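You operate a simulated robot arm through the tools that you are given. There is no shell and no other tool.

Carry out the task below with a simulated robot arm. There is one attempt and no reset: what you move stays moved.

JOB
Pull the slide tray out, lift the pack with the rocker and sort it by its seam.
Fine: a good seam goes in the good tray, a scorched one in the reject tray; rock the pin down again.

The check looks at the end state, three seconds after you hand in, the way a careful person would. Anything else that was tipped, shoved, dropped, spilled or broken makes it a failure.

ROBOT AND FRAMES
A 7-joint arm with a fingered hand, fixed in place. Base frame: the origin is on the floor under the middle of its stand, x ahead of it, y to its left, z up; the work surface is at about z = 740. Units: mm, degrees, N and s.
It reaches about 1089 mm from its shoulder. Its first joint turns from -149.0 to 149.0 degrees. Payload 3.5 kg.
Tool frame: the origin (TCP) lies between the finger pads and is the grasp point; the fingertips stand 30 mm ahead of it; z points along the fingers, y is the line along which they close. The gripper opens to 104 mm; its body begins 35 mm behind the TCP. The gripper is a hand of 4 fingers: y runs from the thumb to the fingers, the wrist lies at [-15, -110, -186] in the tool frame, and closing takes about 1.5 s.
Orientation is told as [roll, pitch, yaw] about the base's x, y, z axes, in that order, counted from this pose: with the fingers straight down and the wrist toward the robot, the tool's x, y and z point along [0, 1, 0], [1, 0, 0] and [0, 0, -1] of the base frame.

CONTROLS
- The arm moves only by the tool play_rows. Its argument "commands" is one flat list of numbers, 7 for each row, row after row: the shift along the tool's x, y, z in m, then the turn, a rotation vector about the tool's x, y, z in degrees, then the finger opening in m, from 0 to 0.104. In form: [x, y, z, rx, ry, rz, grip, x, y, z, rx, ry, rz, grip, ...]. A call has 1 to 20 rows; each row is the pose to reach, as a shift and turn from the pose commanded when the call began, along the tool's axes at that moment. Each row takes 0.2 s and may step no farther than 50 mm and 8.6 degrees from the row before; otherwise, or with a gripper value out of range, the whole call is refused. Where a pose cannot be reached the arm comes as near as it can. A force on the tool above 40 N (or 10 N above the force at the start of the call, whichever is more), or a blocked arm, ends the call early, and 0.2 s more pass. Each finger travels about 45 mm/s and halts on what it meets, pressing with about 28 N; the grip force reading is that of the motor and also rises with nothing between the fingers. The clock runs only during rows and for 0.2 s after the last one: add rows that repeat a pose to give the fingers time. The reply holds the time, the measured pose of the TCP, the force on the tool along the base axes, the opening and the grip force, in the units named above and with some noise, with the torque about the TCP (base axes, N m) and any sound that the robot's microphone picked up.
- Cameras (640 x 400 px; columns grow to the right, rows downward): "scene" is fixed at [48.8, 501.6, 1315.7]; the picture's right is [-0.84, -0.54, 0.00], its down [0.50, -0.77, -0.40] and it looks along [0.22, -0.33, 0.92] (base axes); focal length 214 px, centre (320, 200). "wrist" rides on the gripper at [61, -92, -130] in the tool frame; the picture's right is [-0.81, 0.27, -0.52], its down [-0.53, -0.71, 0.46] and it looks along [-0.24, 0.65, 0.72] (tool axes); focal length 275 px, centre (320, 200). There is no depth. A picture from a camera that has moved, and an enlarged one, comes with that camera's place and axes in the base frame and with its lens.
- get_image(camera): a new picture of that camera. The clock stands still meanwhile.
- raise_lower(by): slides the trunk up (or, below 0, down) by that many mm; the arm rides with it, the base frame stays. It gives what a move gives, with no picture.
- preshape(shape): the hand has 4 fingers and takes this shape, open, in about a second: jaw (thumb against the fingers, like two jaws); tri (thumb and two fingers); tip (a fingertip pinch); poke (one finger out to press); point (the index stretched); flat (the hand flat); cup (the hand cupped); fist (a fist). The gripper value then closes the fingers along that shape, each until it touches; the sizes above hold for jaw. It gives what a move gives, with no picture.
- zoom(camera, box): a new picture of the part [left, top, right, bottom] of that camera's present view, enlarged. The clock stands still meanwhile.
- hand_in(): hands the job in; it is judged then, once.

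Nothing tells you positions but the pictures and the camera data. Unless the task says otherwise, let go and move clear before handing in.

The tools are called after "Request:" by a JSON object that holds its "method" and its "body". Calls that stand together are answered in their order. play_rows: Moves the arm, as the interface text tells. Its arguments: {"type":"object","properties":{"commands":{"type":"array","items":{"type":"number"}}},"required":["commands"]} The other tools are called the same way: raise_lower (by) moves the trunk up or down; preshape (shape) gives the hand a shape; get_image (camera) takes a picture; zoom (camera, box) takes an enlarged picture of a part of a camera's view; hand_in () hands the job in.

At the start:

```text
clock: 0.0
ee_pos: [454.5, 400.1, 1133.4]
ee_rot: [0.1, -0.1, 0.1]
force: [-0.1, -0.7, 0.1]
moment: [0.02, 0.0, -0.03]
finger_gap: 103.6
finger_force: 0.0
shape: jaw
trunk travel left (down, up): [-425.0, 285.0]
```

scene: 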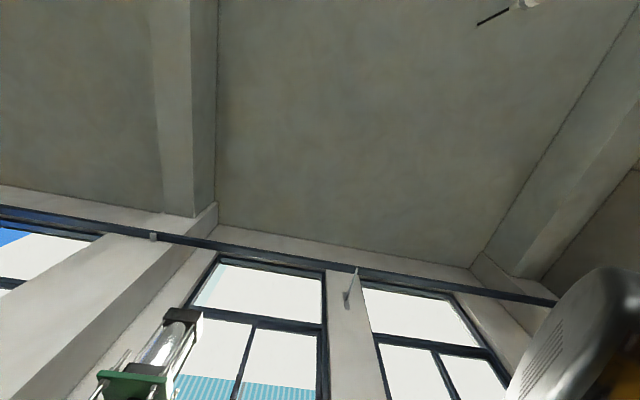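
wrist: 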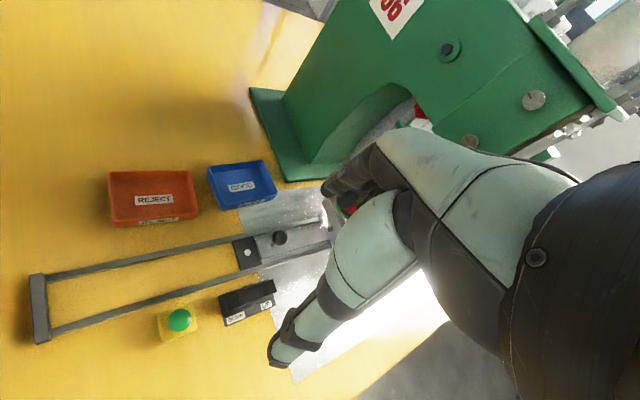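

The scene camera looks up at the ceiling, so it is of little use. The wrist camera shows a green machine, a slide rail with a tray, a red reject tray, a blue good tray, a rocker switch box and a green button. I'll take closer pictures before moving.

Request:
{"method": "get_image", "body": {"camera": "wrist"}}

Request:
{"method": "zoom", "body": {"camera": "wrist", "box": [140, 180, 400, 360]}}

Request:
{"method": "zoom", "body": {"camera": "wrist", "box": [240, 0, 640, 240]}}

Request:
{"method": "zoom", "body": {"camera": "scene", "box": [80, 280, 300, 400]}}

```text
taken
camera wrist: at [363.6, 459.9, 1264.1], right [0.28, -0.81, 0.52], down [-0.71, -0.53, -0.46], along [0.65, -0.24, -0.72], focal length 275 px, centre (320, 200)
```

wrist: 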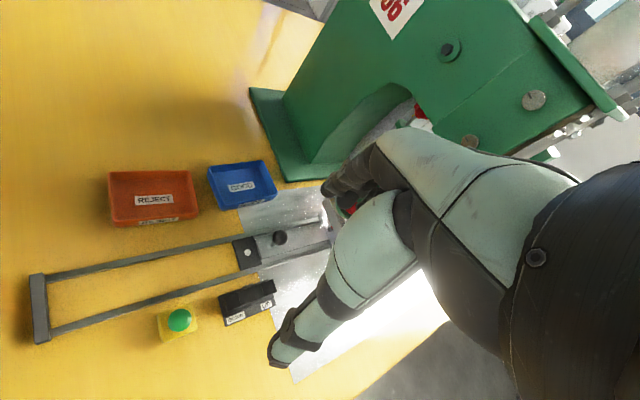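

```text
2.22 times, centred on (270, 270) of wrist
camera zoom: at [363.6, 459.9, 1264.1], right [0.28, -0.81, 0.52], down [-0.71, -0.53, -0.46], along [0.65, -0.24, -0.72], focal length 612 px, centre (431, 44)
```

zoom: 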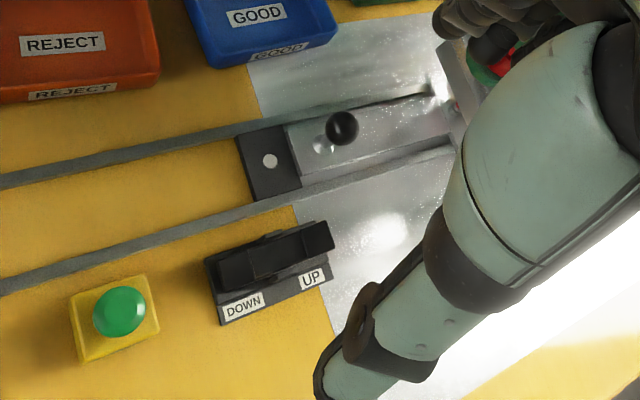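

```text
1.60 times, centred on (440, 120) of wrist
camera zoom: at [363.6, 459.9, 1264.1], right [0.28, -0.81, 0.52], down [-0.71, -0.53, -0.46], along [0.65, -0.24, -0.72], focal length 440 px, centre (128, 328)
```

zoom: 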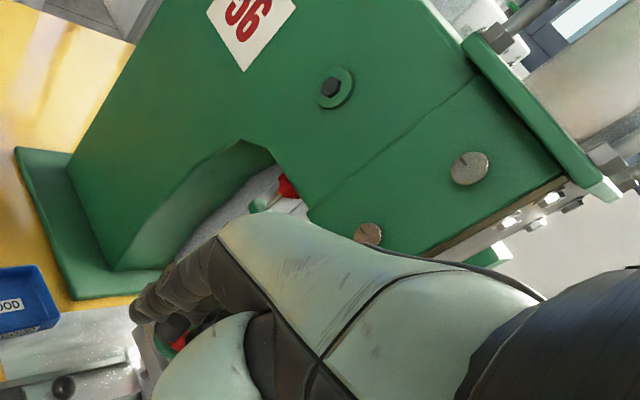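

```text
2.91 times, centred on (190, 340) of scene
camera zoom: at [48.8, 501.6, 1315.7], right [-0.84, -0.54, 0.0], down [0.5, -0.77, -0.4], along [0.22, -0.33, 0.92], focal length 624 px, centre (698, -207)
```

zoom: 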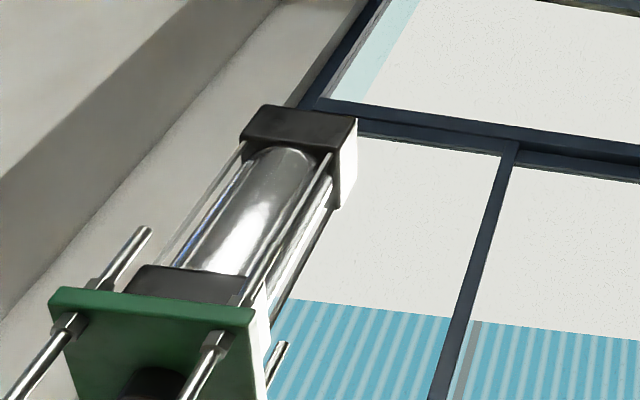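

The slide rails run diagonally, with the press farther away and to the robot's right. I'll zoom in on the knob, the rocker and the area beneath the press.

Request:
{"method": "zoom", "body": {"camera": "wrist", "box": [220, 200, 350, 285]}}

Request:
{"method": "zoom", "body": {"camera": "wrist", "box": [150, 260, 310, 360]}}

Request:
{"method": "zoom", "body": {"camera": "wrist", "box": [320, 70, 480, 220]}}

Request:
{"method": "zoom", "body": {"camera": "wrist", "box": [80, 140, 300, 240]}}

```text
4.71 times, centred on (285, 242) of wrist
camera zoom: at [363.6, 459.9, 1264.1], right [0.28, -0.81, 0.52], down [-0.71, -0.53, -0.46], along [0.65, -0.24, -0.72], focal length 1295 px, centre (485, 0)
```

zoom: 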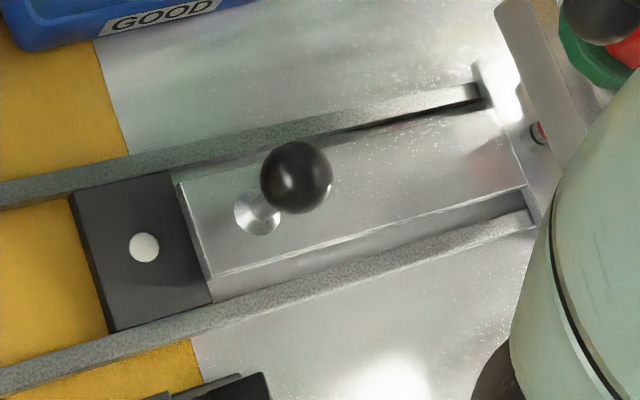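

```text
4.00 times, centred on (230, 310) of wrist
camera zoom: at [363.6, 459.9, 1264.1], right [0.28, -0.81, 0.52], down [-0.71, -0.53, -0.46], along [0.65, -0.24, -0.72], focal length 1101 px, centre (680, -240)
```

zoom: 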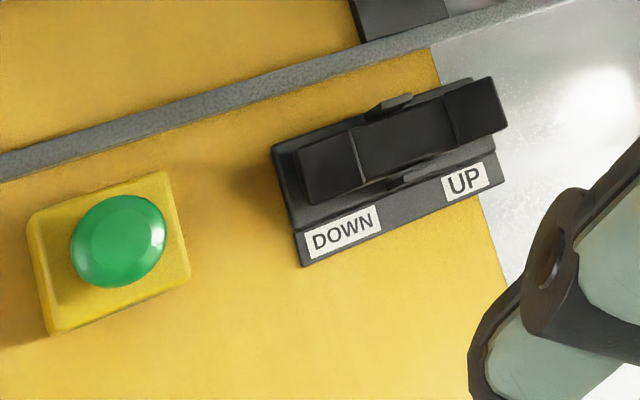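

```text
2.67 times, centred on (400, 145) of wrist
camera zoom: at [363.6, 459.9, 1264.1], right [0.28, -0.81, 0.52], down [-0.71, -0.53, -0.46], along [0.65, -0.24, -0.72], focal length 734 px, centre (107, 347)
```

zoom: 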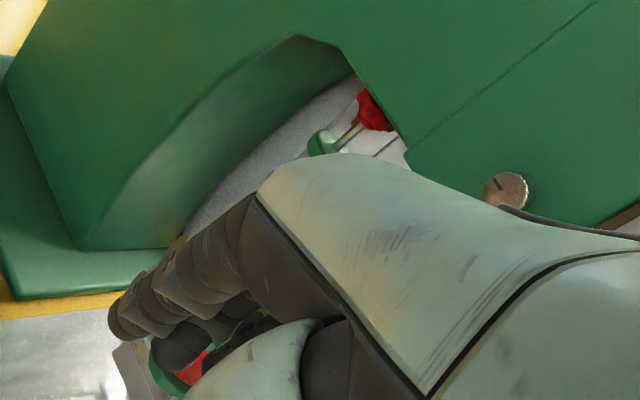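

```text
2.91 times, centred on (190, 190) of wrist
camera zoom: at [363.6, 459.9, 1264.1], right [0.28, -0.81, 0.52], down [-0.71, -0.53, -0.46], along [0.65, -0.24, -0.72], focal length 801 px, centre (698, 229)
```

zoom: 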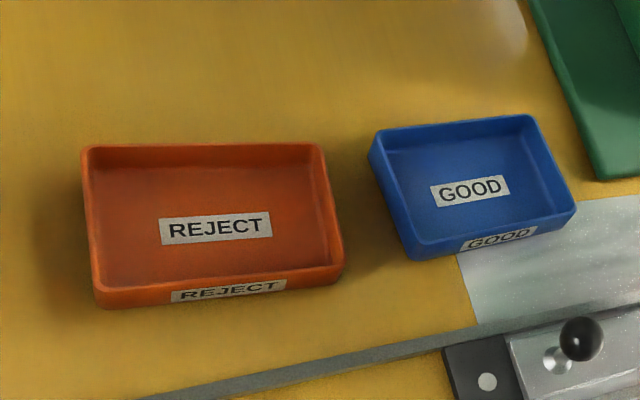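

Next I'll yaw the hand 45° clockwise on the spot. That gives the camera a view along the rails into the press.

Request:
{"method": "play_rows", "body": {"commands": [0, 0, 0, 0, 0, 7.5, 0.104, 0, 0, 0, 0, 0, 15, 0.104, 0, 0, 0, 0, 0, 22.5, 0.104, 0, 0, 0, 0, 0, 30, 0.104, 0, 0, 0, 0, 0, 37.5, 0.104, 0, 0, 0, 0, 0, 45, 0.104, 0, 0, 0, 0, 0, 45, 0.104]}}

Request:
{"method": "get_image", "body": {"camera": "wrist"}}

```text
clock: 1.6
ee_pos: [502.5, 391.5, 1095.6]
ee_rot: [2.2, -0.5, -43.5]
force: [-0.2, -0.8, 0.0]
moment: [-0.01, 0.02, -0.01]
finger_gap: 103.7
finger_force: 0.1
shape: jaw
out of reach, approached as far as the arm can: row 5, 6, 7
trunk travel left (down, up): [-425.0, 285.0]
```

```text
taken
camera wrist: at [474.1, 497.1, 1226.2], right [-0.37, -0.79, 0.49], down [-0.87, 0.11, -0.48], along [0.32, -0.61, -0.73], focal length 275 px, centre (320, 200)
```

wrist: 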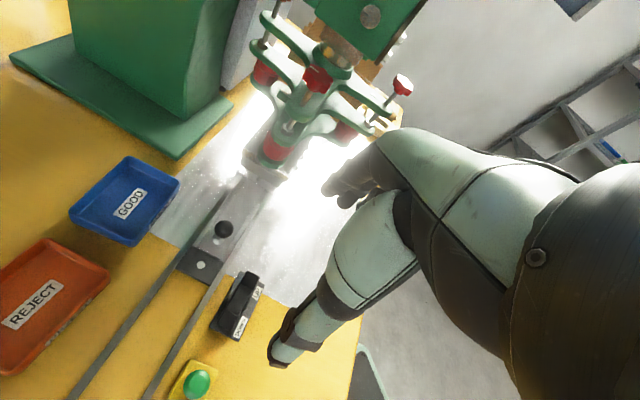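

The yaw stopped a little short, but the press fixture and the slide are now visible. I'll zoom in on them.

Request:
{"method": "zoom", "body": {"camera": "wrist", "box": [180, 0, 420, 150]}}

Request:
{"method": "zoom", "body": {"camera": "wrist", "box": [160, 130, 320, 290]}}

Request:
{"method": "zoom", "body": {"camera": "wrist", "box": [220, 80, 340, 200]}}

```text
2.67 times, centred on (300, 75) of wrist
camera zoom: at [474.1, 497.1, 1226.2], right [-0.37, -0.79, 0.49], down [-0.87, 0.11, -0.48], along [0.32, -0.61, -0.73], focal length 734 px, centre (373, 533)
```

zoom: 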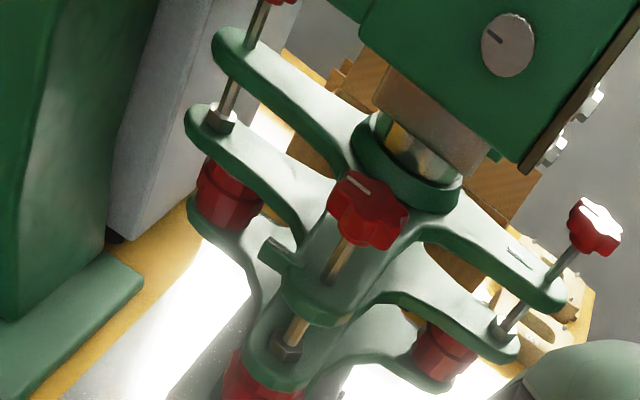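

```text
2.50 times, centred on (240, 210) of wrist
camera zoom: at [474.1, 497.1, 1226.2], right [-0.37, -0.79, 0.49], down [-0.87, 0.11, -0.48], along [0.32, -0.61, -0.73], focal length 688 px, centre (520, 175)
```

zoom: 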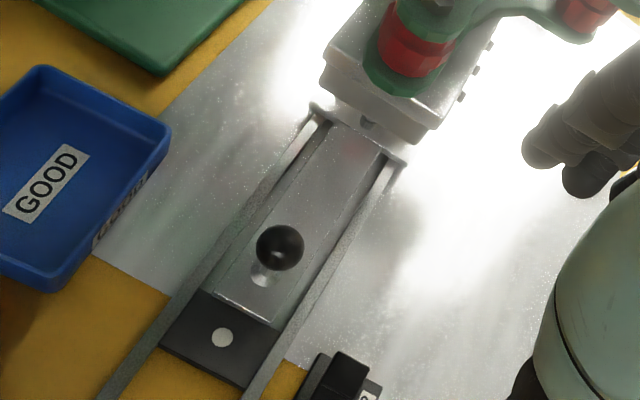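

```text
3.33 times, centred on (280, 140) of wrist
camera zoom: at [474.1, 497.1, 1226.2], right [-0.37, -0.79, 0.49], down [-0.87, 0.11, -0.48], along [0.32, -0.61, -0.73], focal length 918 px, centre (453, 400)
```

zoom: 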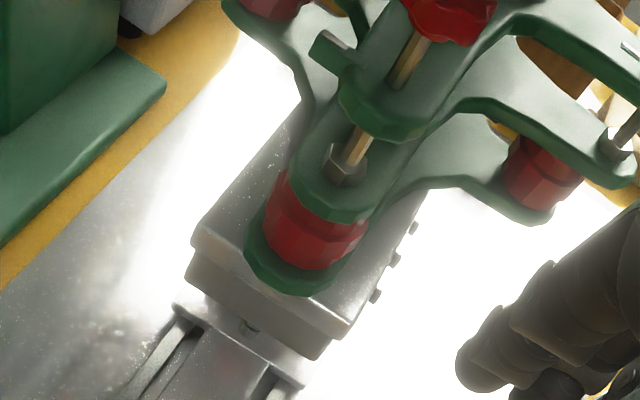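

The knob triangulates to about (622, 362, 830) and the lift pin to about (591, 393, 776), so the pull direction is (-1, +1). I'll move partway toward the knob and check how the commanded pose is tracked.

Request:
{"method": "play_rows", "body": {"commands": [0.012, 0.018, 0.022, 0, 0, 0, 0.104, 0.023, 0.036, 0.043, 0, 0, 0, 0.104, 0.034, 0.054, 0.064, 0, 0, 0, 0.104, 0.046, 0.073, 0.086, 0, 0, 0, 0.104, 0.046, 0.073, 0.086, 0, 0, 0, 0.104]}}

Request:
{"method": "get_image", "body": {"camera": "wrist"}}

```text
clock: 2.8
ee_pos: [587.0, 374.3, 1009.0]
ee_rot: [0.1, 0.0, -44.9]
force: [0.1, 0.8, 0.2]
moment: [-0.01, 0.01, -0.01]
finger_gap: 104.0
finger_force: 0.1
shape: jaw
trunk travel left (down, up): [-425.0, 285.0]
```

```text
taken
camera wrist: at [566.8, 481.5, 1138.4], right [-0.38, -0.77, 0.52], down [-0.88, 0.13, -0.46], along [0.28, -0.63, -0.73], focal length 275 px, centre (320, 200)
```

wrist: 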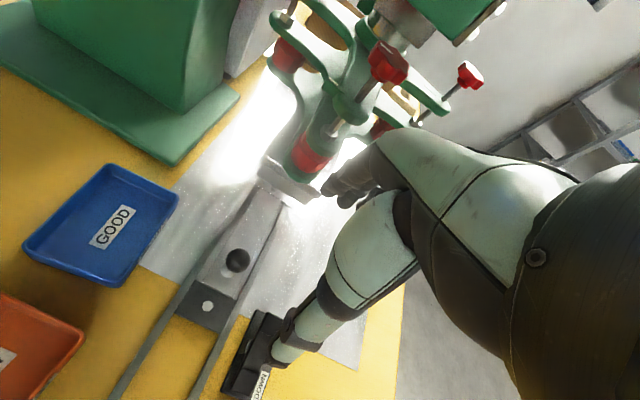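

Request:
{"method": "zoom", "body": {"camera": "wrist", "box": [160, 170, 320, 330]}}

Request:
{"method": "zoom", "body": {"camera": "wrist", "box": [200, 300, 300, 400]}}

Request:
{"method": "zoom", "body": {"camera": "wrist", "box": [240, 60, 380, 210]}}

```text
2.50 times, centred on (240, 250) of wrist
camera zoom: at [566.8, 481.5, 1138.4], right [-0.38, -0.77, 0.52], down [-0.88, 0.13, -0.46], along [0.28, -0.63, -0.73], focal length 688 px, centre (520, 75)
```

zoom: 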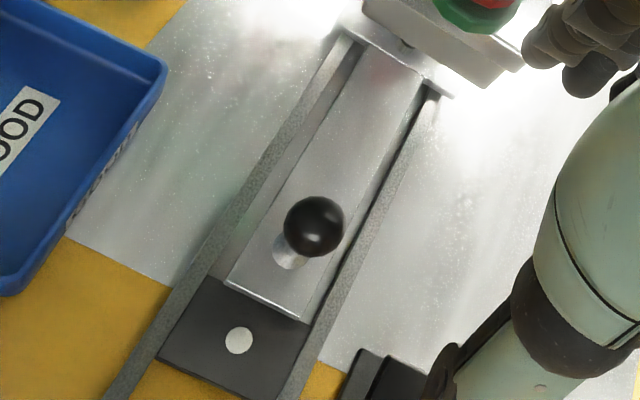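

```text
4.00 times, centred on (250, 350) of wrist
camera zoom: at [566.8, 481.5, 1138.4], right [-0.38, -0.77, 0.52], down [-0.88, 0.13, -0.46], along [0.28, -0.63, -0.73], focal length 1101 px, centre (600, -400)
```

zoom: 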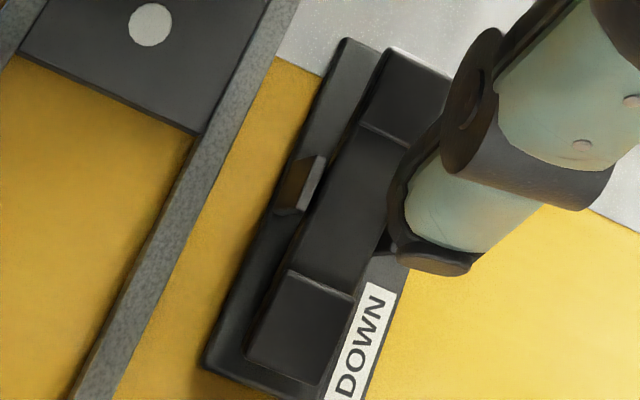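

```text
2.67 times, centred on (310, 135) of wrist
camera zoom: at [566.8, 481.5, 1138.4], right [-0.38, -0.77, 0.52], down [-0.88, 0.13, -0.46], along [0.28, -0.63, -0.73], focal length 734 px, centre (347, 373)
```

zoom: 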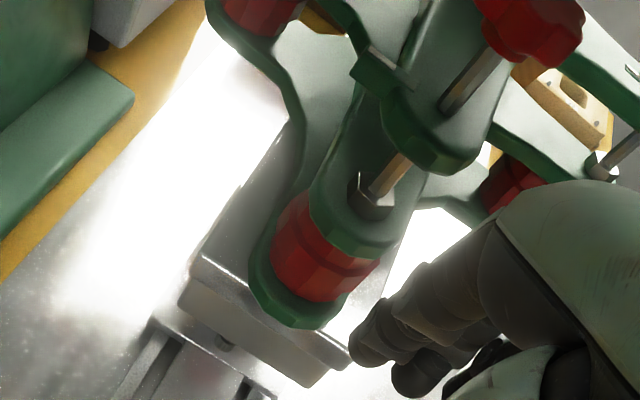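

With the better baseline the knob comes out near (634, 357, 810) and the pin near (602, 390, 753). I'll hover above the knob and look again.

Request:
{"method": "play_rows", "body": {"commands": [0.006, 0.011, 0.027, 0, 0, 0, 0.104, 0.012, 0.022, 0.055, 0, 0, 0, 0.104, 0.018, 0.033, 0.082, 0, 0, 0, 0.104, 0.0226, 0.0444, 0.109, 0, 0, 0, 0.104, 0.0226, 0.0444, 0.109, 0, 0, 0, 0.104]}}

Request:
{"method": "get_image", "body": {"camera": "wrist"}}

Request:
{"method": "zoom", "body": {"camera": "wrist", "box": [200, 180, 360, 340]}}

```text
clock: 4.0
ee_pos: [633.3, 359.9, 899.9]
ee_rot: [0.1, 0.1, -45.0]
force: [-0.8, 0.1, -0.4]
moment: [-0.01, 0.03, 0.0]
finger_gap: 103.8
finger_force: 0.1
shape: jaw
trunk travel left (down, up): [-425.0, 285.0]
```

```text
taken
camera wrist: at [612.5, 467.4, 1029.8], right [-0.38, -0.77, 0.52], down [-0.88, 0.13, -0.46], along [0.28, -0.63, -0.73], focal length 275 px, centre (320, 200)
```

wrist: 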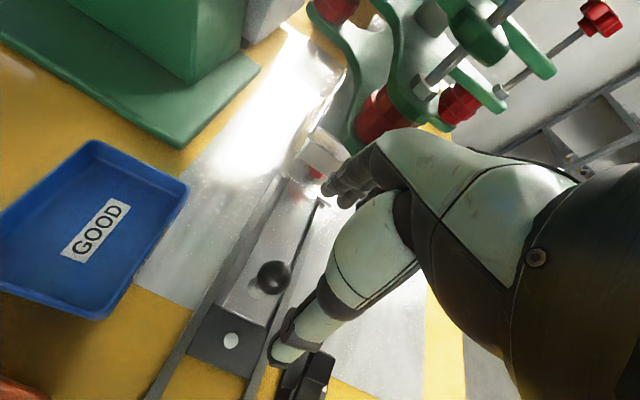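

```text
2.50 times, centred on (280, 260) of wrist
camera zoom: at [612.5, 467.4, 1029.8], right [-0.38, -0.77, 0.52], down [-0.88, 0.13, -0.46], along [0.28, -0.63, -0.73], focal length 688 px, centre (420, 50)
```

zoom: 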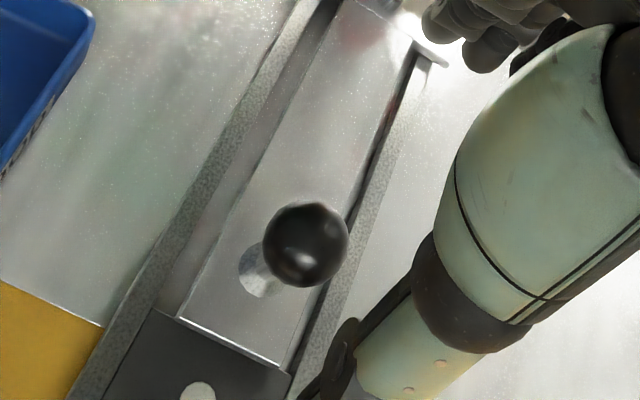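

The knob is directly below the TCP, centred near z=812 with about 28 mm diameter, and the slide plate is near z=770. I'll lower to z≈817, leaving the tips about 17 mm above the plate, and close on the knob.

Request:
{"method": "play_rows", "body": {"commands": [0.001, 0.001, 0.02, 0, 0, 0, 0.104, 0.0015, 0.002, 0.04, 0, 0, 0, 0.104, 0.0015, 0.002, 0.055, 0, 0, 0, 0.104, 0.0015, 0.002, 0.07, 0, 0, 0, 0.104, 0.0015, 0.002, 0.082, 0, 0, 0, 0.104, 0.0015, 0.002, 0.082, 0, 0, 0, 0.104]}}

Request:
{"method": "get_image", "body": {"camera": "wrist"}}

Request:
{"method": "zoom", "body": {"camera": "wrist", "box": [240, 160, 400, 320]}}

```text
clock: 5.4
ee_pos: [637.6, 360.2, 817.4]
ee_rot: [0.1, 0.2, -45.0]
force: [1.2, 0.2, 0.4]
moment: [0.0, 0.04, 0.02]
finger_gap: 103.7
finger_force: 0.1
shape: jaw
trunk travel left (down, up): [-425.0, 285.0]
```

```text
taken
camera wrist: at [615.7, 466.7, 948.4], right [-0.38, -0.77, 0.52], down [-0.88, 0.13, -0.46], along [0.28, -0.63, -0.73], focal length 275 px, centre (320, 200)
```

wrist: 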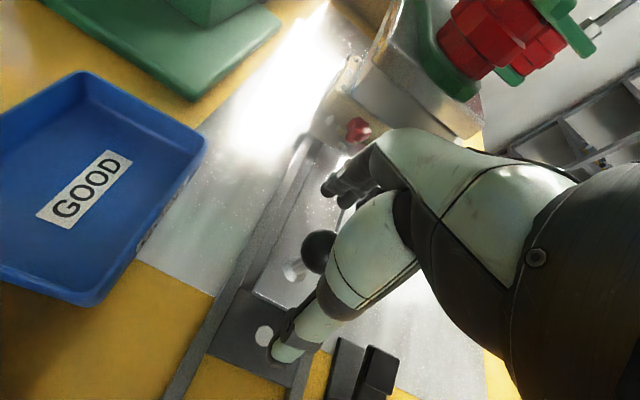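

```text
2.50 times, centred on (320, 240) of wrist
camera zoom: at [615.7, 466.7, 948.4], right [-0.38, -0.77, 0.52], down [-0.88, 0.13, -0.46], along [0.28, -0.63, -0.73], focal length 688 px, centre (320, 100)
```

zoom: 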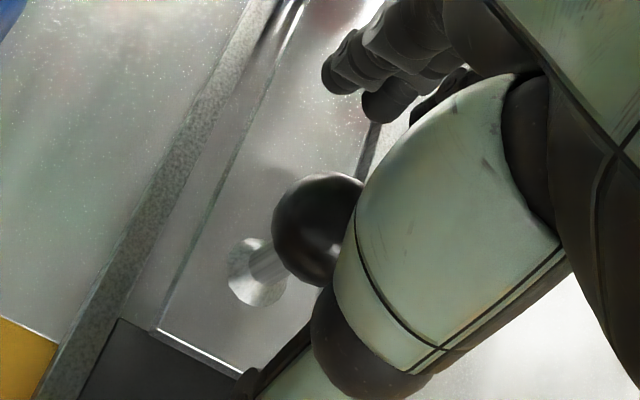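

The knob sits between thumb and fingers, a little below the TCP. Closing now.

Request:
{"method": "play_rows", "body": {"commands": [0, 0, 0.003, 0, 0, 0, 0.09, 0, 0, 0.003, 0, 0, 0, 0.075, 0, 0, 0.003, 0, 0, 0, 0.06, 0, 0, 0.003, 0, 0, 0, 0.045, 0, 0, 0.003, 0, 0, 0, 0.035, 0, 0, 0.003, 0, 0, 0, 0.025, 0, 0, 0.003, 0, 0, 0, 0.015, 0, 0, 0.003, 0, 0, 0, 0.015, 0, 0, 0.003, 0, 0, 0, 0.015]}}

Request:
{"method": "get_image", "body": {"camera": "wrist"}}

Request:
{"method": "zoom", "body": {"camera": "wrist", "box": [240, 160, 400, 320]}}

```text
clock: 7.4
ee_pos: [635.3, 359.1, 813.1]
ee_rot: [0.2, 0.1, -44.9]
force: [-1.5, 0.6, -8.8]
moment: [0.03, 0.0, 0.0]
finger_gap: 19.9
finger_force: 28.0
shape: jaw
trunk travel left (down, up): [-425.0, 285.0]
```

```text
taken
camera wrist: at [615.4, 467.0, 944.4], right [-0.38, -0.77, 0.52], down [-0.88, 0.13, -0.45], along [0.28, -0.63, -0.73], focal length 275 px, centre (320, 200)
```

wrist: 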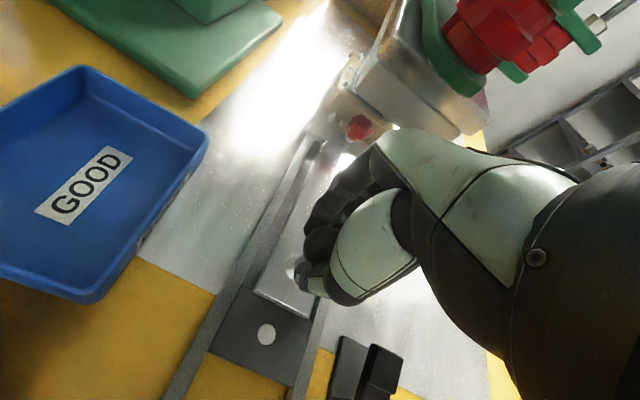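

```text
2.50 times, centred on (320, 240) of wrist
camera zoom: at [615.4, 467.0, 944.4], right [-0.38, -0.77, 0.52], down [-0.88, 0.13, -0.45], along [0.28, -0.63, -0.73], focal length 688 px, centre (320, 100)
```

zoom: 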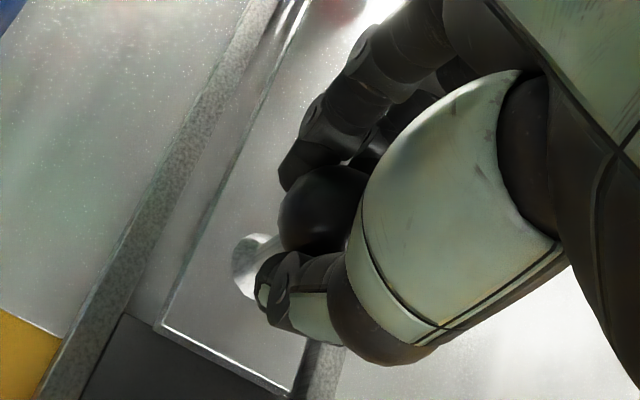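

The knob is held with a 20 mm gap at 28 N. I'll pull gently outward along tool -y for the first 100 mm.

Request:
{"method": "play_rows", "body": {"commands": [0, -0.005, 0, 0, 0, 0, 0.015, 0, -0.012, 0, 0, 0, 0, 0.015, 0, -0.02, 0, 0, 0, 0, 0.015, 0, -0.03, 0, 0, 0, 0, 0.015, 0, -0.04, 0, 0, 0, 0, 0.015, 0, -0.05, 0, 0, 0, 0, 0.015, 0, -0.06, 0, 0, 0, 0, 0.015, 0, -0.07, 0, 0, 0, 0, 0.015, 0, -0.08, 0, 0, 0, 0, 0.015, 0, -0.09, 0, 0, 0, 0, 0.015, 0, -0.097, 0, 0, 0, 0, 0.015, 0, -0.1, 0, 0, 0, 0, 0.015]}}

Request:
{"method": "get_image", "body": {"camera": "wrist"}}

```text
clock: 10.0
ee_pos: [565.9, 429.6, 813.2]
ee_rot: [0.1, 0.2, -45.0]
force: [-2.2, -3.5, -8.7]
moment: [-0.09, 0.05, -0.01]
finger_gap: 19.6
finger_force: 27.3
shape: jaw
trunk travel left (down, up): [-425.0, 285.0]
```

```text
taken
camera wrist: at [545.1, 538.0, 944.2], right [-0.38, -0.77, 0.52], down [-0.88, 0.13, -0.46], along [0.28, -0.63, -0.73], focal length 275 px, centre (320, 200)
```

wrist: 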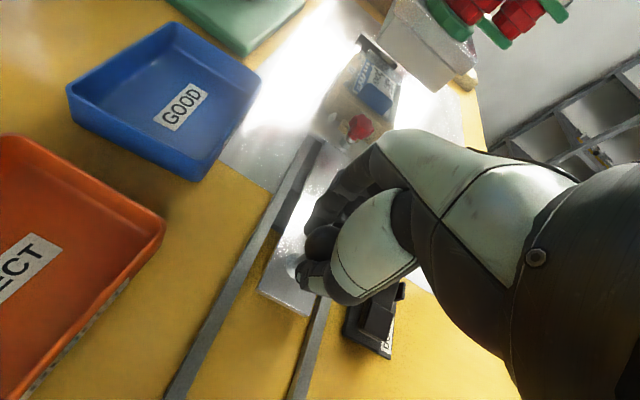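

The slide tray follows the hand and a white and blue pack is coming out of the press. I'll keep pulling.

Request:
{"method": "play_rows", "body": {"commands": [0, -0.005, 0, 0, 0, 0, 0.015, 0, -0.012, 0, 0, 0, 0, 0.015, 0, -0.02, 0, 0, 0, 0, 0.015, 0, -0.03, 0, 0, 0, 0, 0.015, 0, -0.04, 0, 0, 0, 0, 0.015, 0, -0.05, 0, 0, 0, 0, 0.015, 0, -0.06, 0, 0, 0, 0, 0.015, 0, -0.07, 0, 0, 0, 0, 0.015, 0, -0.08, 0, 0, 0, 0, 0.015, 0, -0.09, 0, 0, 0, 0, 0.015, 0, -0.097, 0, 0, 0, 0, 0.015, 0, -0.1, 0, 0, 0, 0, 0.015]}}

Request:
{"method": "get_image", "body": {"camera": "wrist"}}

Request:
{"method": "zoom", "body": {"camera": "wrist", "box": [300, 30, 460, 190]}}

```text
clock: 12.6
ee_pos: [495.8, 501.5, 815.3]
ee_rot: [0.2, 0.1, -44.9]
force: [-2.7, -4.3, -16.9]
moment: [-0.11, 0.03, -0.04]
finger_gap: 19.3
finger_force: 27.9
shape: jaw
trunk travel left (down, up): [-425.0, 285.0]
```

```text
taken
camera wrist: at [474.6, 609.0, 944.6], right [-0.38, -0.77, 0.52], down [-0.88, 0.13, -0.46], along [0.28, -0.63, -0.73], focal length 275 px, centre (320, 200)
```

wrist: 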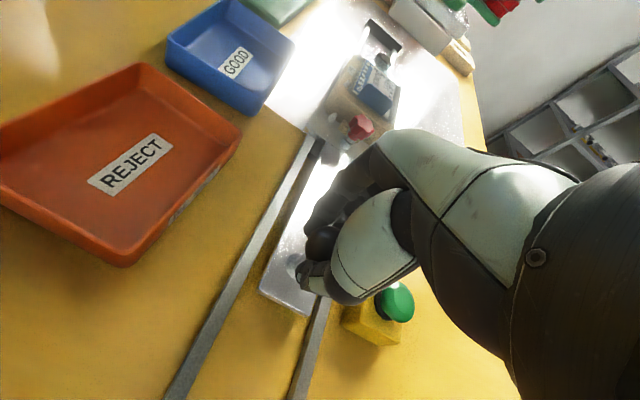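

```text
2.50 times, centred on (380, 110) of wrist
camera zoom: at [474.6, 609.0, 944.6], right [-0.38, -0.77, 0.52], down [-0.88, 0.13, -0.46], along [0.28, -0.63, -0.73], focal length 688 px, centre (170, 425)
```

zoom: 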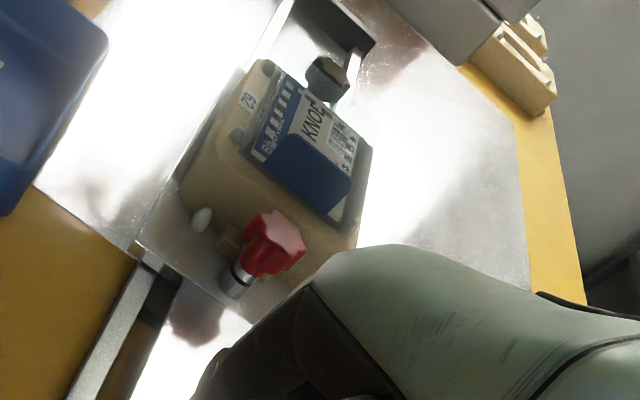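

The pack nest still needs roughly 75–100 mm to reach the pin. I'll pull on and slow down near the end bar.

Request:
{"method": "play_rows", "body": {"commands": [0, -0.005, 0.001, 0, 0, 0, 0.015, 0, -0.012, 0.001, 0, 0, 0, 0.015, 0, -0.02, 0.001, 0, 0, 0, 0.015, 0, -0.03, 0.001, 0, 0, 0, 0.015, 0, -0.04, 0.001, 0, 0, 0, 0.015, 0, -0.046, 0.001, 0, 0, 0, 0.015, 0, -0.05, 0.001, 0, 0, 0, 0.015, 0, -0.054, 0.001, 0, 0, 0, 0.015, 0, -0.058, 0.001, 0, 0, 0, 0.015, 0, -0.06, 0.001, 0, 0, 0, 0.015]}}

Request:
{"method": "get_image", "body": {"camera": "wrist"}}

Request:
{"method": "zoom", "body": {"camera": "wrist", "box": [300, 30, 460, 190]}}

```text
clock: 14.8
ee_pos: [452.2, 542.9, 814.0]
ee_rot: [0.1, 0.1, -45.0]
force: [1.5, 0.0, -9.1]
moment: [-0.01, -0.05, 0.03]
finger_gap: 19.4
finger_force: 27.7
shape: jaw
trunk travel left (down, up): [-425.0, 285.0]
```

```text
taken
camera wrist: at [432.1, 650.8, 944.0], right [-0.38, -0.77, 0.52], down [-0.88, 0.13, -0.46], along [0.28, -0.63, -0.73], focal length 275 px, centre (320, 200)
```

wrist: 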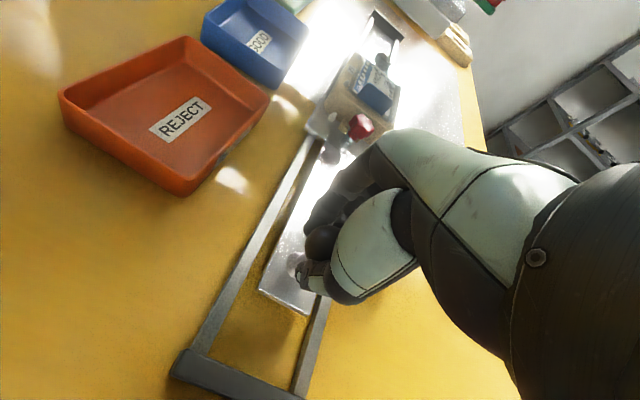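

```text
2.50 times, centred on (380, 110) of wrist
camera zoom: at [432.1, 650.8, 944.0], right [-0.38, -0.77, 0.52], down [-0.88, 0.13, -0.46], along [0.28, -0.63, -0.73], focal length 688 px, centre (170, 425)
```

zoom: 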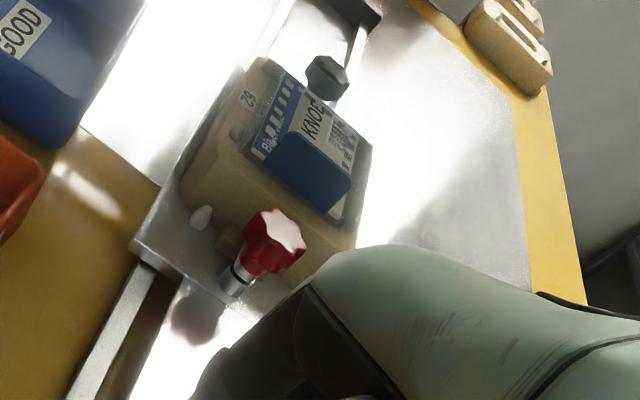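

There are about 42 mm between the tray front and the end bar. I'll continue slowly until it touches.

Request:
{"method": "play_rows", "body": {"commands": [0, -0.004, 0, 0, 0, 0, 0.015, 0, -0.01, 0, 0, 0, 0, 0.015, 0, -0.016, 0, 0, 0, 0, 0.015, 0, -0.022, 0, 0, 0, 0, 0.015, 0, -0.026, 0, 0, 0, 0, 0.015, 0, -0.028, 0, 0, 0, 0, 0.015, 0, -0.03, 0, 0, 0, 0, 0.015, 0, -0.032, 0, 0, 0, 0, 0.015, 0, -0.034, 0, 0, 0, 0, 0.015, 0, -0.036, 0, 0, 0, 0, 0.015]}}

Request:
{"method": "get_image", "body": {"camera": "wrist"}}

```text
clock: 17.0
ee_pos: [426.7, 568.8, 812.2]
ee_rot: [0.1, 0.0, -44.9]
force: [2.0, 3.8, -1.7]
moment: [0.02, -0.05, 0.05]
finger_gap: 19.7
finger_force: 28.0
shape: jaw
trunk travel left (down, up): [-425.0, 285.0]
```

```text
taken
camera wrist: at [405.7, 676.5, 943.3], right [-0.38, -0.77, 0.52], down [-0.88, 0.13, -0.46], along [0.28, -0.63, -0.73], focal length 275 px, centre (320, 200)
```

wrist: 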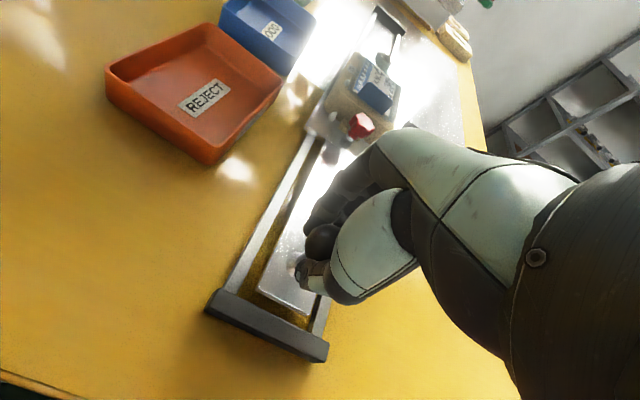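

Only a small gap is left. I'll creep on in 1.5 mm steps.

Request:
{"method": "play_rows", "body": {"commands": [0, -0.0015, 0, 0, 0, 0, 0.015, 0, -0.003, 0, 0, 0, 0, 0.015, 0, -0.0045, 0, 0, 0, 0, 0.015, 0, -0.006, 0, 0, 0, 0, 0.015, 0, -0.0075, 0, 0, 0, 0, 0.015, 0, -0.009, 0, 0, 0, 0, 0.015, 0, -0.0105, 0, 0, 0, 0, 0.015, 0, -0.012, 0, 0, 0, 0, 0.015]}}

Request:
{"method": "zoom", "body": {"camera": "wrist", "box": [200, 220, 360, 380]}}

Request:
{"method": "zoom", "body": {"camera": "wrist", "box": [300, 0, 460, 160]}}

```text
clock: 18.8
ee_pos: [418.9, 575.5, 812.8]
ee_rot: [0.1, 0.0, -45.0]
force: [13.9, -8.0, -8.0]
moment: [-0.24, -0.32, 0.07]
finger_gap: 20.2
finger_force: 27.9
shape: jaw
trunk travel left (down, up): [-425.0, 285.0]
```

```text
2.50 times, centred on (280, 300) of wrist
camera zoom: at [399.0, 683.1, 943.2], right [-0.38, -0.77, 0.52], down [-0.88, 0.13, -0.46], along [0.28, -0.63, -0.73], focal length 688 px, centre (420, -50)
```

zoom: 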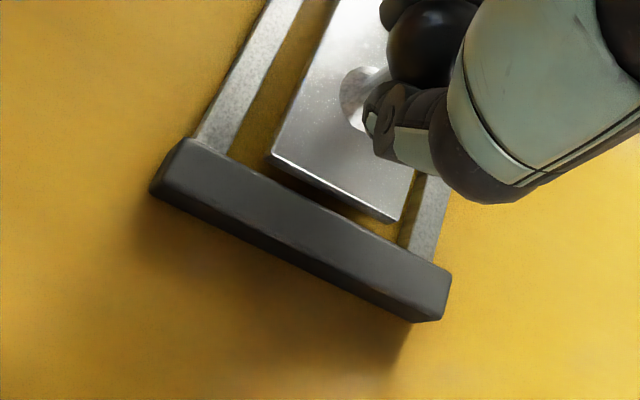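

```text
2.50 times, centred on (380, 80) of wrist
camera zoom: at [399.0, 683.1, 943.2], right [-0.38, -0.77, 0.52], down [-0.88, 0.13, -0.46], along [0.28, -0.63, -0.73], focal length 688 px, centre (170, 500)
```

zoom: 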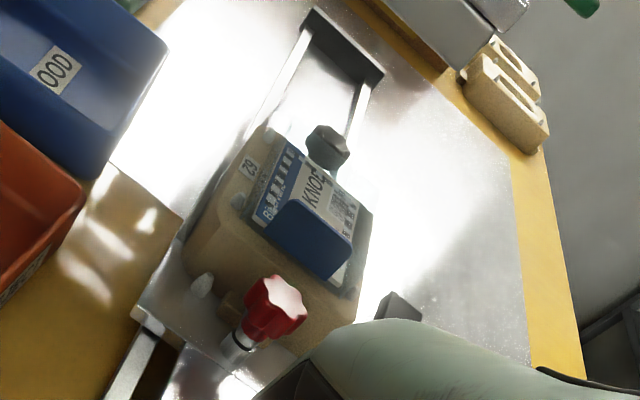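

The resisting force rose to about 16 N, which may be the stop. I'll creep a few millimetres more to confirm.

Request:
{"method": "play_rows", "body": {"commands": [0, -0.001, 0, 0, 0, 0, 0.015, 0, -0.002, 0, 0, 0, 0, 0.015, 0, -0.003, 0, 0, 0, 0, 0.015]}}

```text
clock: 19.6
ee_pos: [418.0, 576.4, 813.9]
ee_rot: [0.0, 0.1, -45.0]
force: [17.0, -15.6, -13.4]
moment: [-0.3, -0.36, 0.07]
finger_gap: 20.4
finger_force: 27.7
shape: jaw
trunk travel left (down, up): [-425.0, 285.0]
```

The tray is at its stop. I'll ease the tension slightly, release the knob and rise straight up.

Request:
{"method": "play_rows", "body": {"commands": [0, 0.002, 0, 0, 0, 0, 0.015, 0, 0.002, 0, 0, 0, 0, 0.035, 0, 0.002, 0, 0, 0, 0, 0.06, 0, 0.002, 0, 0, 0, 0, 0.085, 0, 0.002, 0, 0, 0, 0, 0.104, 0, 0.002, 0, 0, 0, 0, 0.104, 0, 0.002, 0, 0, 0, 0, 0.104, 0, 0.002, 0, 0, 0, 0, 0.104, 0, 0.002, -0.02, 0, 0, 0, 0.104, 0, 0.002, -0.05, 0, 0, 0, 0.104, 0, 0.002, -0.09, 0, 0, 0, 0.104, 0, 0.002, -0.13, 0, 0, 0, 0.104]}}

Request:
{"method": "get_image", "body": {"camera": "wrist"}}

```text
clock: 22.2
ee_pos: [417.4, 578.0, 941.7]
ee_rot: [0.1, -0.1, -45.0]
force: [-0.7, 0.4, 0.6]
moment: [-0.01, 0.0, -0.01]
finger_gap: 104.0
finger_force: 0.0
shape: jaw
trunk travel left (down, up): [-425.0, 285.0]
```

```text
taken
camera wrist: at [395.7, 685.1, 1074.1], right [-0.38, -0.77, 0.52], down [-0.88, 0.13, -0.46], along [0.28, -0.63, -0.73], focal length 275 px, centre (320, 200)
```

wrist: 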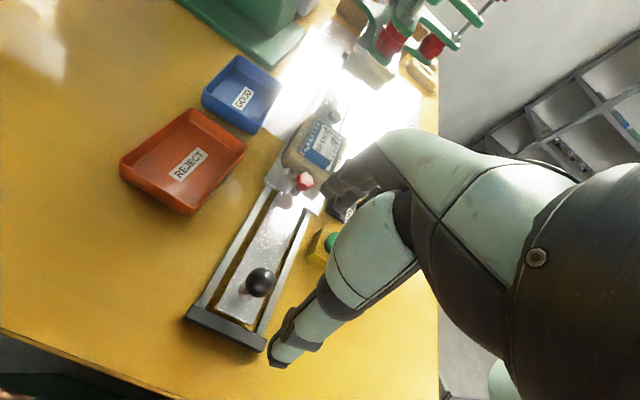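

The tray is free and all the way out. I'll look closely at the pack and nest.

Request:
{"method": "zoom", "body": {"camera": "wrist", "box": [260, 90, 370, 200]}}

Request:
{"method": "zoom", "body": {"camera": "wrist", "box": [270, 170, 400, 300]}}

```text
3.64 times, centred on (315, 145) of wrist
camera zoom: at [395.7, 685.1, 1074.1], right [-0.38, -0.77, 0.52], down [-0.88, 0.13, -0.46], along [0.28, -0.63, -0.73], focal length 1001 px, centre (338, 400)
```

zoom: 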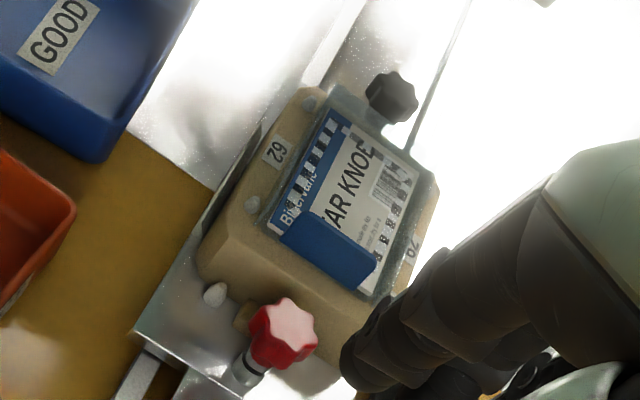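

```text
3.08 times, centred on (335, 235) of wrist
camera zoom: at [395.7, 685.1, 1074.1], right [-0.38, -0.77, 0.52], down [-0.88, 0.13, -0.46], along [0.28, -0.63, -0.73], focal length 847 px, centre (274, 92)
```

zoom: 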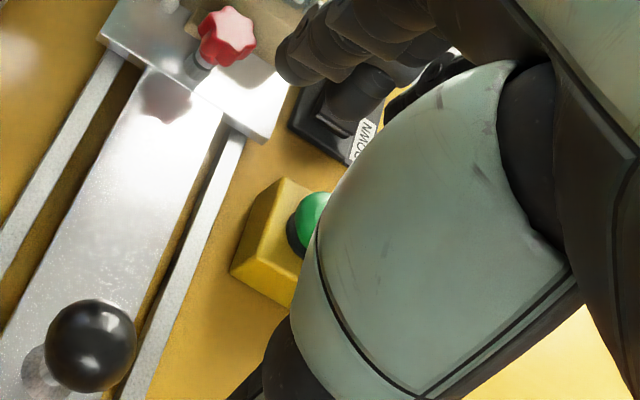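

The pack is labelled "STAR KNOB" and sits in the nest over the pin. I'll move the camera closer and look at its seam.

Request:
{"method": "play_rows", "body": {"commands": [-0.005, 0.035, 0, 0, 0, 0, 0.104, -0.01, 0.07, 0, 0, 0, 0, 0.104, -0.015, 0.105, 0.005, 0, 0, 0, 0.104, -0.02, 0.14, 0.01, 0, 0, 0, 0.104, -0.026, 0.175, 0.02, 0, 0, 0, 0.104, -0.031, 0.205, 0.027, 0, 0, 0, 0.104, -0.031, 0.205, 0.027, 0, 0, 0, 0.104]}}

Request:
{"method": "get_image", "body": {"camera": "wrist"}}

Request:
{"method": "zoom", "body": {"camera": "wrist", "box": [180, 130, 340, 290]}}

```text
clock: 23.8
ee_pos: [541.5, 410.9, 915.0]
ee_rot: [0.2, 0.1, -45.0]
force: [0.2, 0.0, 0.3]
moment: [0.02, 0.02, -0.01]
finger_gap: 103.8
finger_force: 0.0
shape: jaw
trunk travel left (down, up): [-425.0, 285.0]
```

```text
taken
camera wrist: at [520.1, 518.3, 1045.8], right [-0.38, -0.77, 0.52], down [-0.88, 0.13, -0.46], along [0.28, -0.63, -0.73], focal length 275 px, centre (320, 200)
```

wrist: 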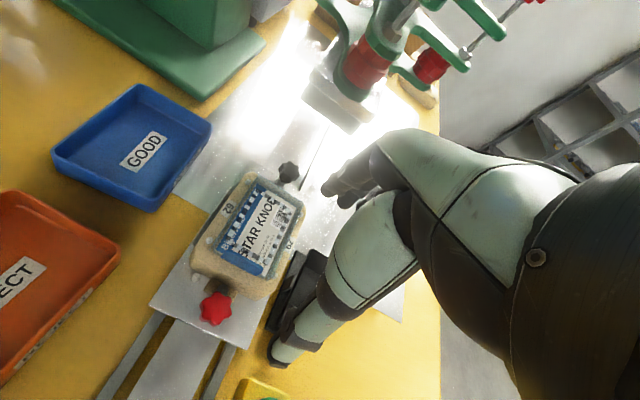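

```text
2.50 times, centred on (260, 210) of wrist
camera zoom: at [520.1, 518.3, 1045.8], right [-0.38, -0.77, 0.52], down [-0.88, 0.13, -0.46], along [0.28, -0.63, -0.73], focal length 688 px, centre (470, 175)
```

zoom: 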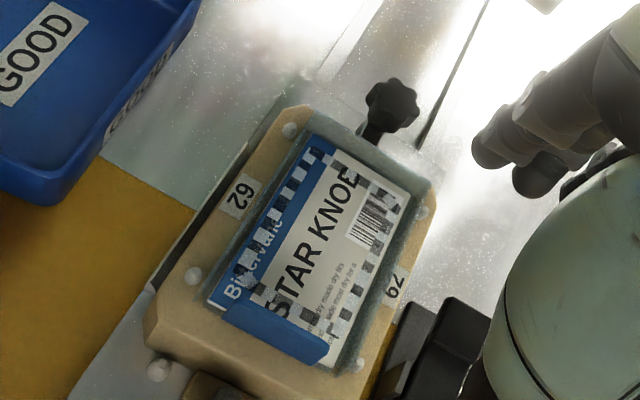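

Request:
{"method": "zoom", "body": {"camera": "wrist", "box": [220, 155, 300, 235]}}

Request:
{"method": "zoom", "body": {"camera": "wrist", "box": [210, 200, 280, 270]}}

Request:
{"method": "zoom", "body": {"camera": "wrist", "box": [240, 165, 310, 235]}}

```text
5.00 times, centred on (260, 195) of wrist
camera zoom: at [520.1, 518.3, 1045.8], right [-0.38, -0.77, 0.52], down [-0.88, 0.13, -0.46], along [0.28, -0.63, -0.73], focal length 1376 px, centre (620, 225)
```

zoom: 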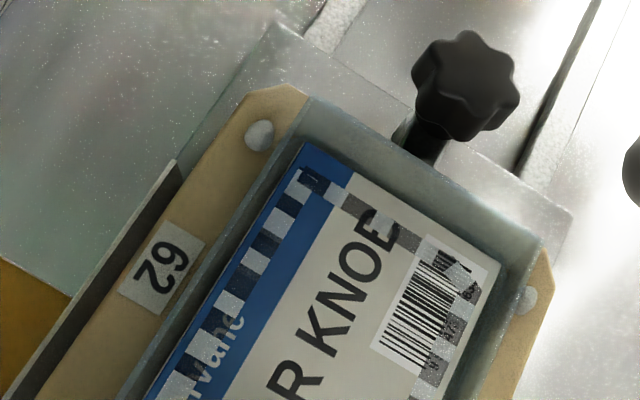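

```text
5.71 times, centred on (245, 235) of wrist
camera zoom: at [520.1, 518.3, 1045.8], right [-0.38, -0.77, 0.52], down [-0.88, 0.13, -0.46], along [0.28, -0.63, -0.73], focal length 1573 px, centre (749, 0)
```

zoom: 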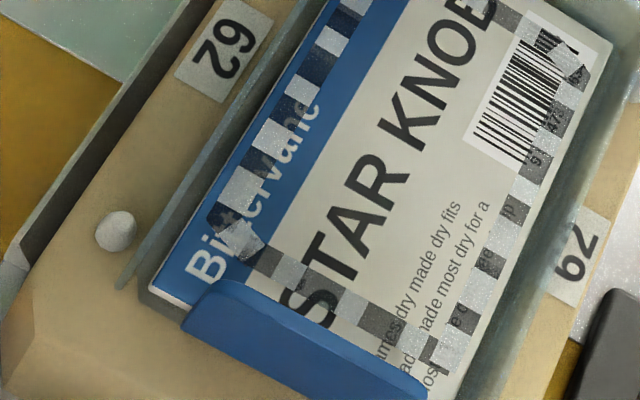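

```text
5.71 times, centred on (275, 200) of wrist
camera zoom: at [520.1, 518.3, 1045.8], right [-0.38, -0.77, 0.52], down [-0.88, 0.13, -0.46], along [0.28, -0.63, -0.73], focal length 1573 px, centre (577, 200)
```

zoom: 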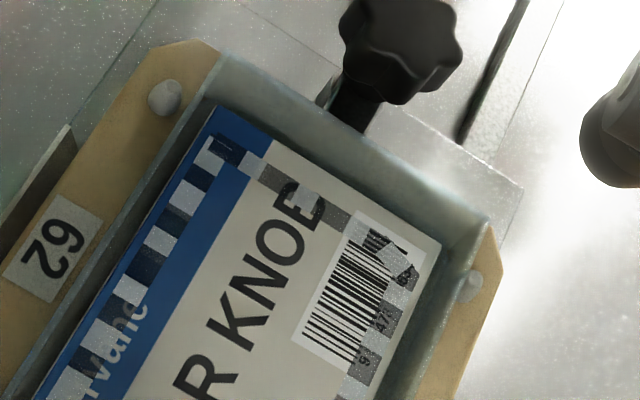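

The seam shows as a checkered grey band around the card, with one part hidden under a blue bar. Before lifting the pack with the rocker, I'll rise a little and switch to the poke shape to see where the pressing finger is.

Request:
{"method": "play_rows", "body": {"commands": [0, 0, -0.03, 0, 0, 0, 0.104, 0, 0, -0.06, 0, 0, 0, 0.104, 0, 0, -0.06, 0, 0, 0, 0.104]}}

Request:
{"method": "preshape", "body": {"shape": "poke"}}

Request:
{"method": "get_image", "body": {"camera": "wrist"}}

```text
clock: 24.6
ee_pos: [538.8, 409.4, 976.1]
ee_rot: [0.1, 0.0, -45.1]
force: [0.1, 0.0, 0.2]
moment: [0.01, 0.01, -0.03]
finger_gap: 103.7
finger_force: 0.0
shape: jaw
trunk travel left (down, up): [-425.0, 285.0]
```

```text
clock: 25.5
ee_pos: [538.3, 410.7, 976.4]
ee_rot: [0.1, 0.0, -44.9]
force: [-0.8, 0.3, 0.3]
moment: [0.02, 0.02, 0.02]
finger_gap: 0.1
finger_force: 0.1
shape: poke
trunk travel left (down, up): [-425.0, 285.0]
```

```text
taken
camera wrist: at [518.5, 518.2, 1106.1], right [-0.38, -0.77, 0.52], down [-0.88, 0.13, -0.46], along [0.28, -0.63, -0.73], focal length 275 px, centre (320, 200)
```

wrist: 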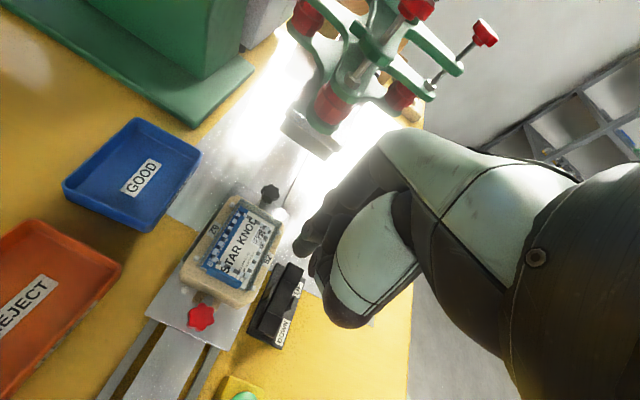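

Request:
{"method": "zoom", "body": {"camera": "wrist", "box": [220, 150, 420, 350]}}

Request:
{"method": "zoom", "body": {"camera": "wrist", "box": [235, 240, 335, 360]}}

```text
2.00 times, centred on (320, 250) of wrist
camera zoom: at [518.5, 518.2, 1106.1], right [-0.38, -0.77, 0.52], down [-0.88, 0.13, -0.46], along [0.28, -0.63, -0.73], focal length 551 px, centre (320, 100)
```

zoom: 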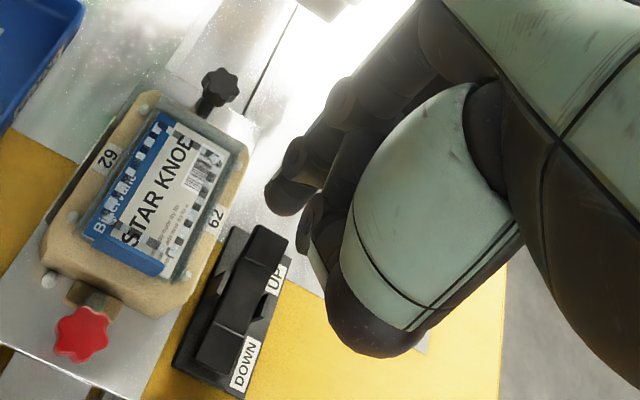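

```text
3.33 times, centred on (285, 300) of wrist
camera zoom: at [518.5, 518.2, 1106.1], right [-0.38, -0.77, 0.52], down [-0.88, 0.13, -0.46], along [0.28, -0.63, -0.73], focal length 918 px, centre (437, -133)
```

zoom: 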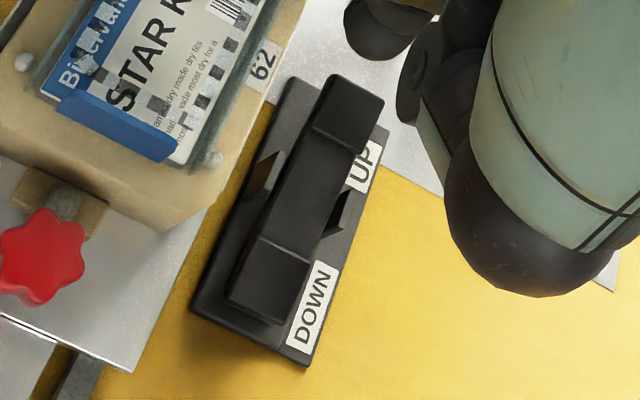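

The index fingertip appears near TCP + (7, 4, 30) in the tool frame, and the rocker's UP pad is near (551, 327, 777). I'll move the fingertip above the UP pad and check the alignment.

Request:
{"method": "play_rows", "body": {"commands": [-0.02, 0.022, 0.01, 0, 0, 0, 0, -0.04, 0.044, 0.02, 0, 0, 0, 0, -0.0567, 0.0641, 0.045, 0, 0, 0, 0, -0.0567, 0.0641, 0.075, 0, 0, 0, 0, -0.0567, 0.0641, 0.1, 0, 0, 0, 0, -0.0567, 0.0641, 0.12, 0, 0, 0, 0, -0.0567, 0.0641, 0.126, 0, 0, 0, 0, -0.0567, 0.0641, 0.126, 0, 0, 0, 0]}}

Request:
{"method": "get_image", "body": {"camera": "wrist"}}

Request:
{"method": "zoom", "body": {"camera": "wrist", "box": [220, 170, 380, 330]}}

```text
clock: 27.3
ee_pos: [546.3, 324.9, 849.9]
ee_rot: [0.1, 0.2, -44.9]
force: [0.7, -0.5, -0.3]
moment: [0.02, -0.02, 0.01]
finger_gap: 0.0
finger_force: 28.3
shape: jaw
trunk travel left (down, up): [-425.0, 285.0]
```

```text
taken
camera wrist: at [524.0, 432.8, 979.8], right [-0.38, -0.77, 0.52], down [-0.88, 0.13, -0.46], along [0.28, -0.63, -0.73], focal length 275 px, centre (320, 200)
```

wrist: 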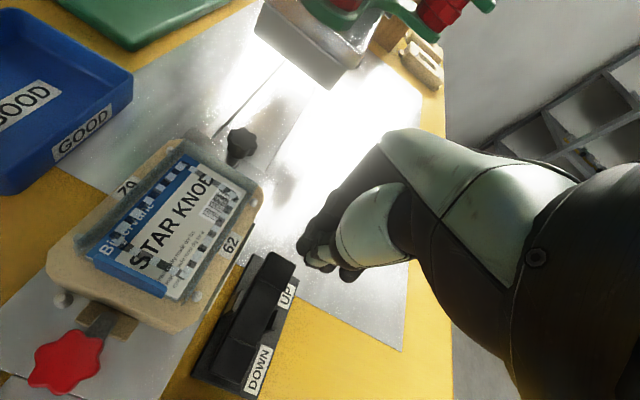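

```text
2.50 times, centred on (300, 250) of wrist
camera zoom: at [524.0, 432.8, 979.8], right [-0.38, -0.77, 0.52], down [-0.88, 0.13, -0.46], along [0.28, -0.63, -0.73], focal length 688 px, centre (370, 75)
```

zoom: 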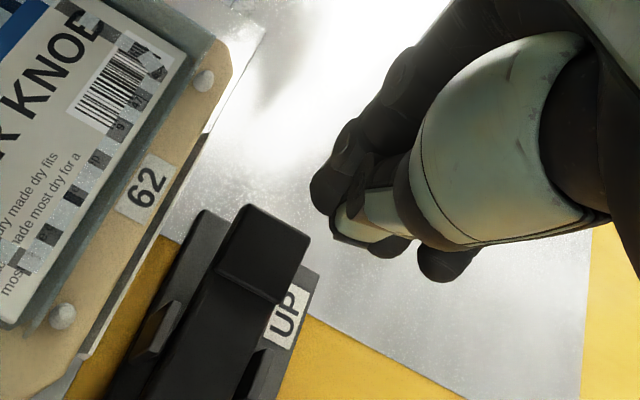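

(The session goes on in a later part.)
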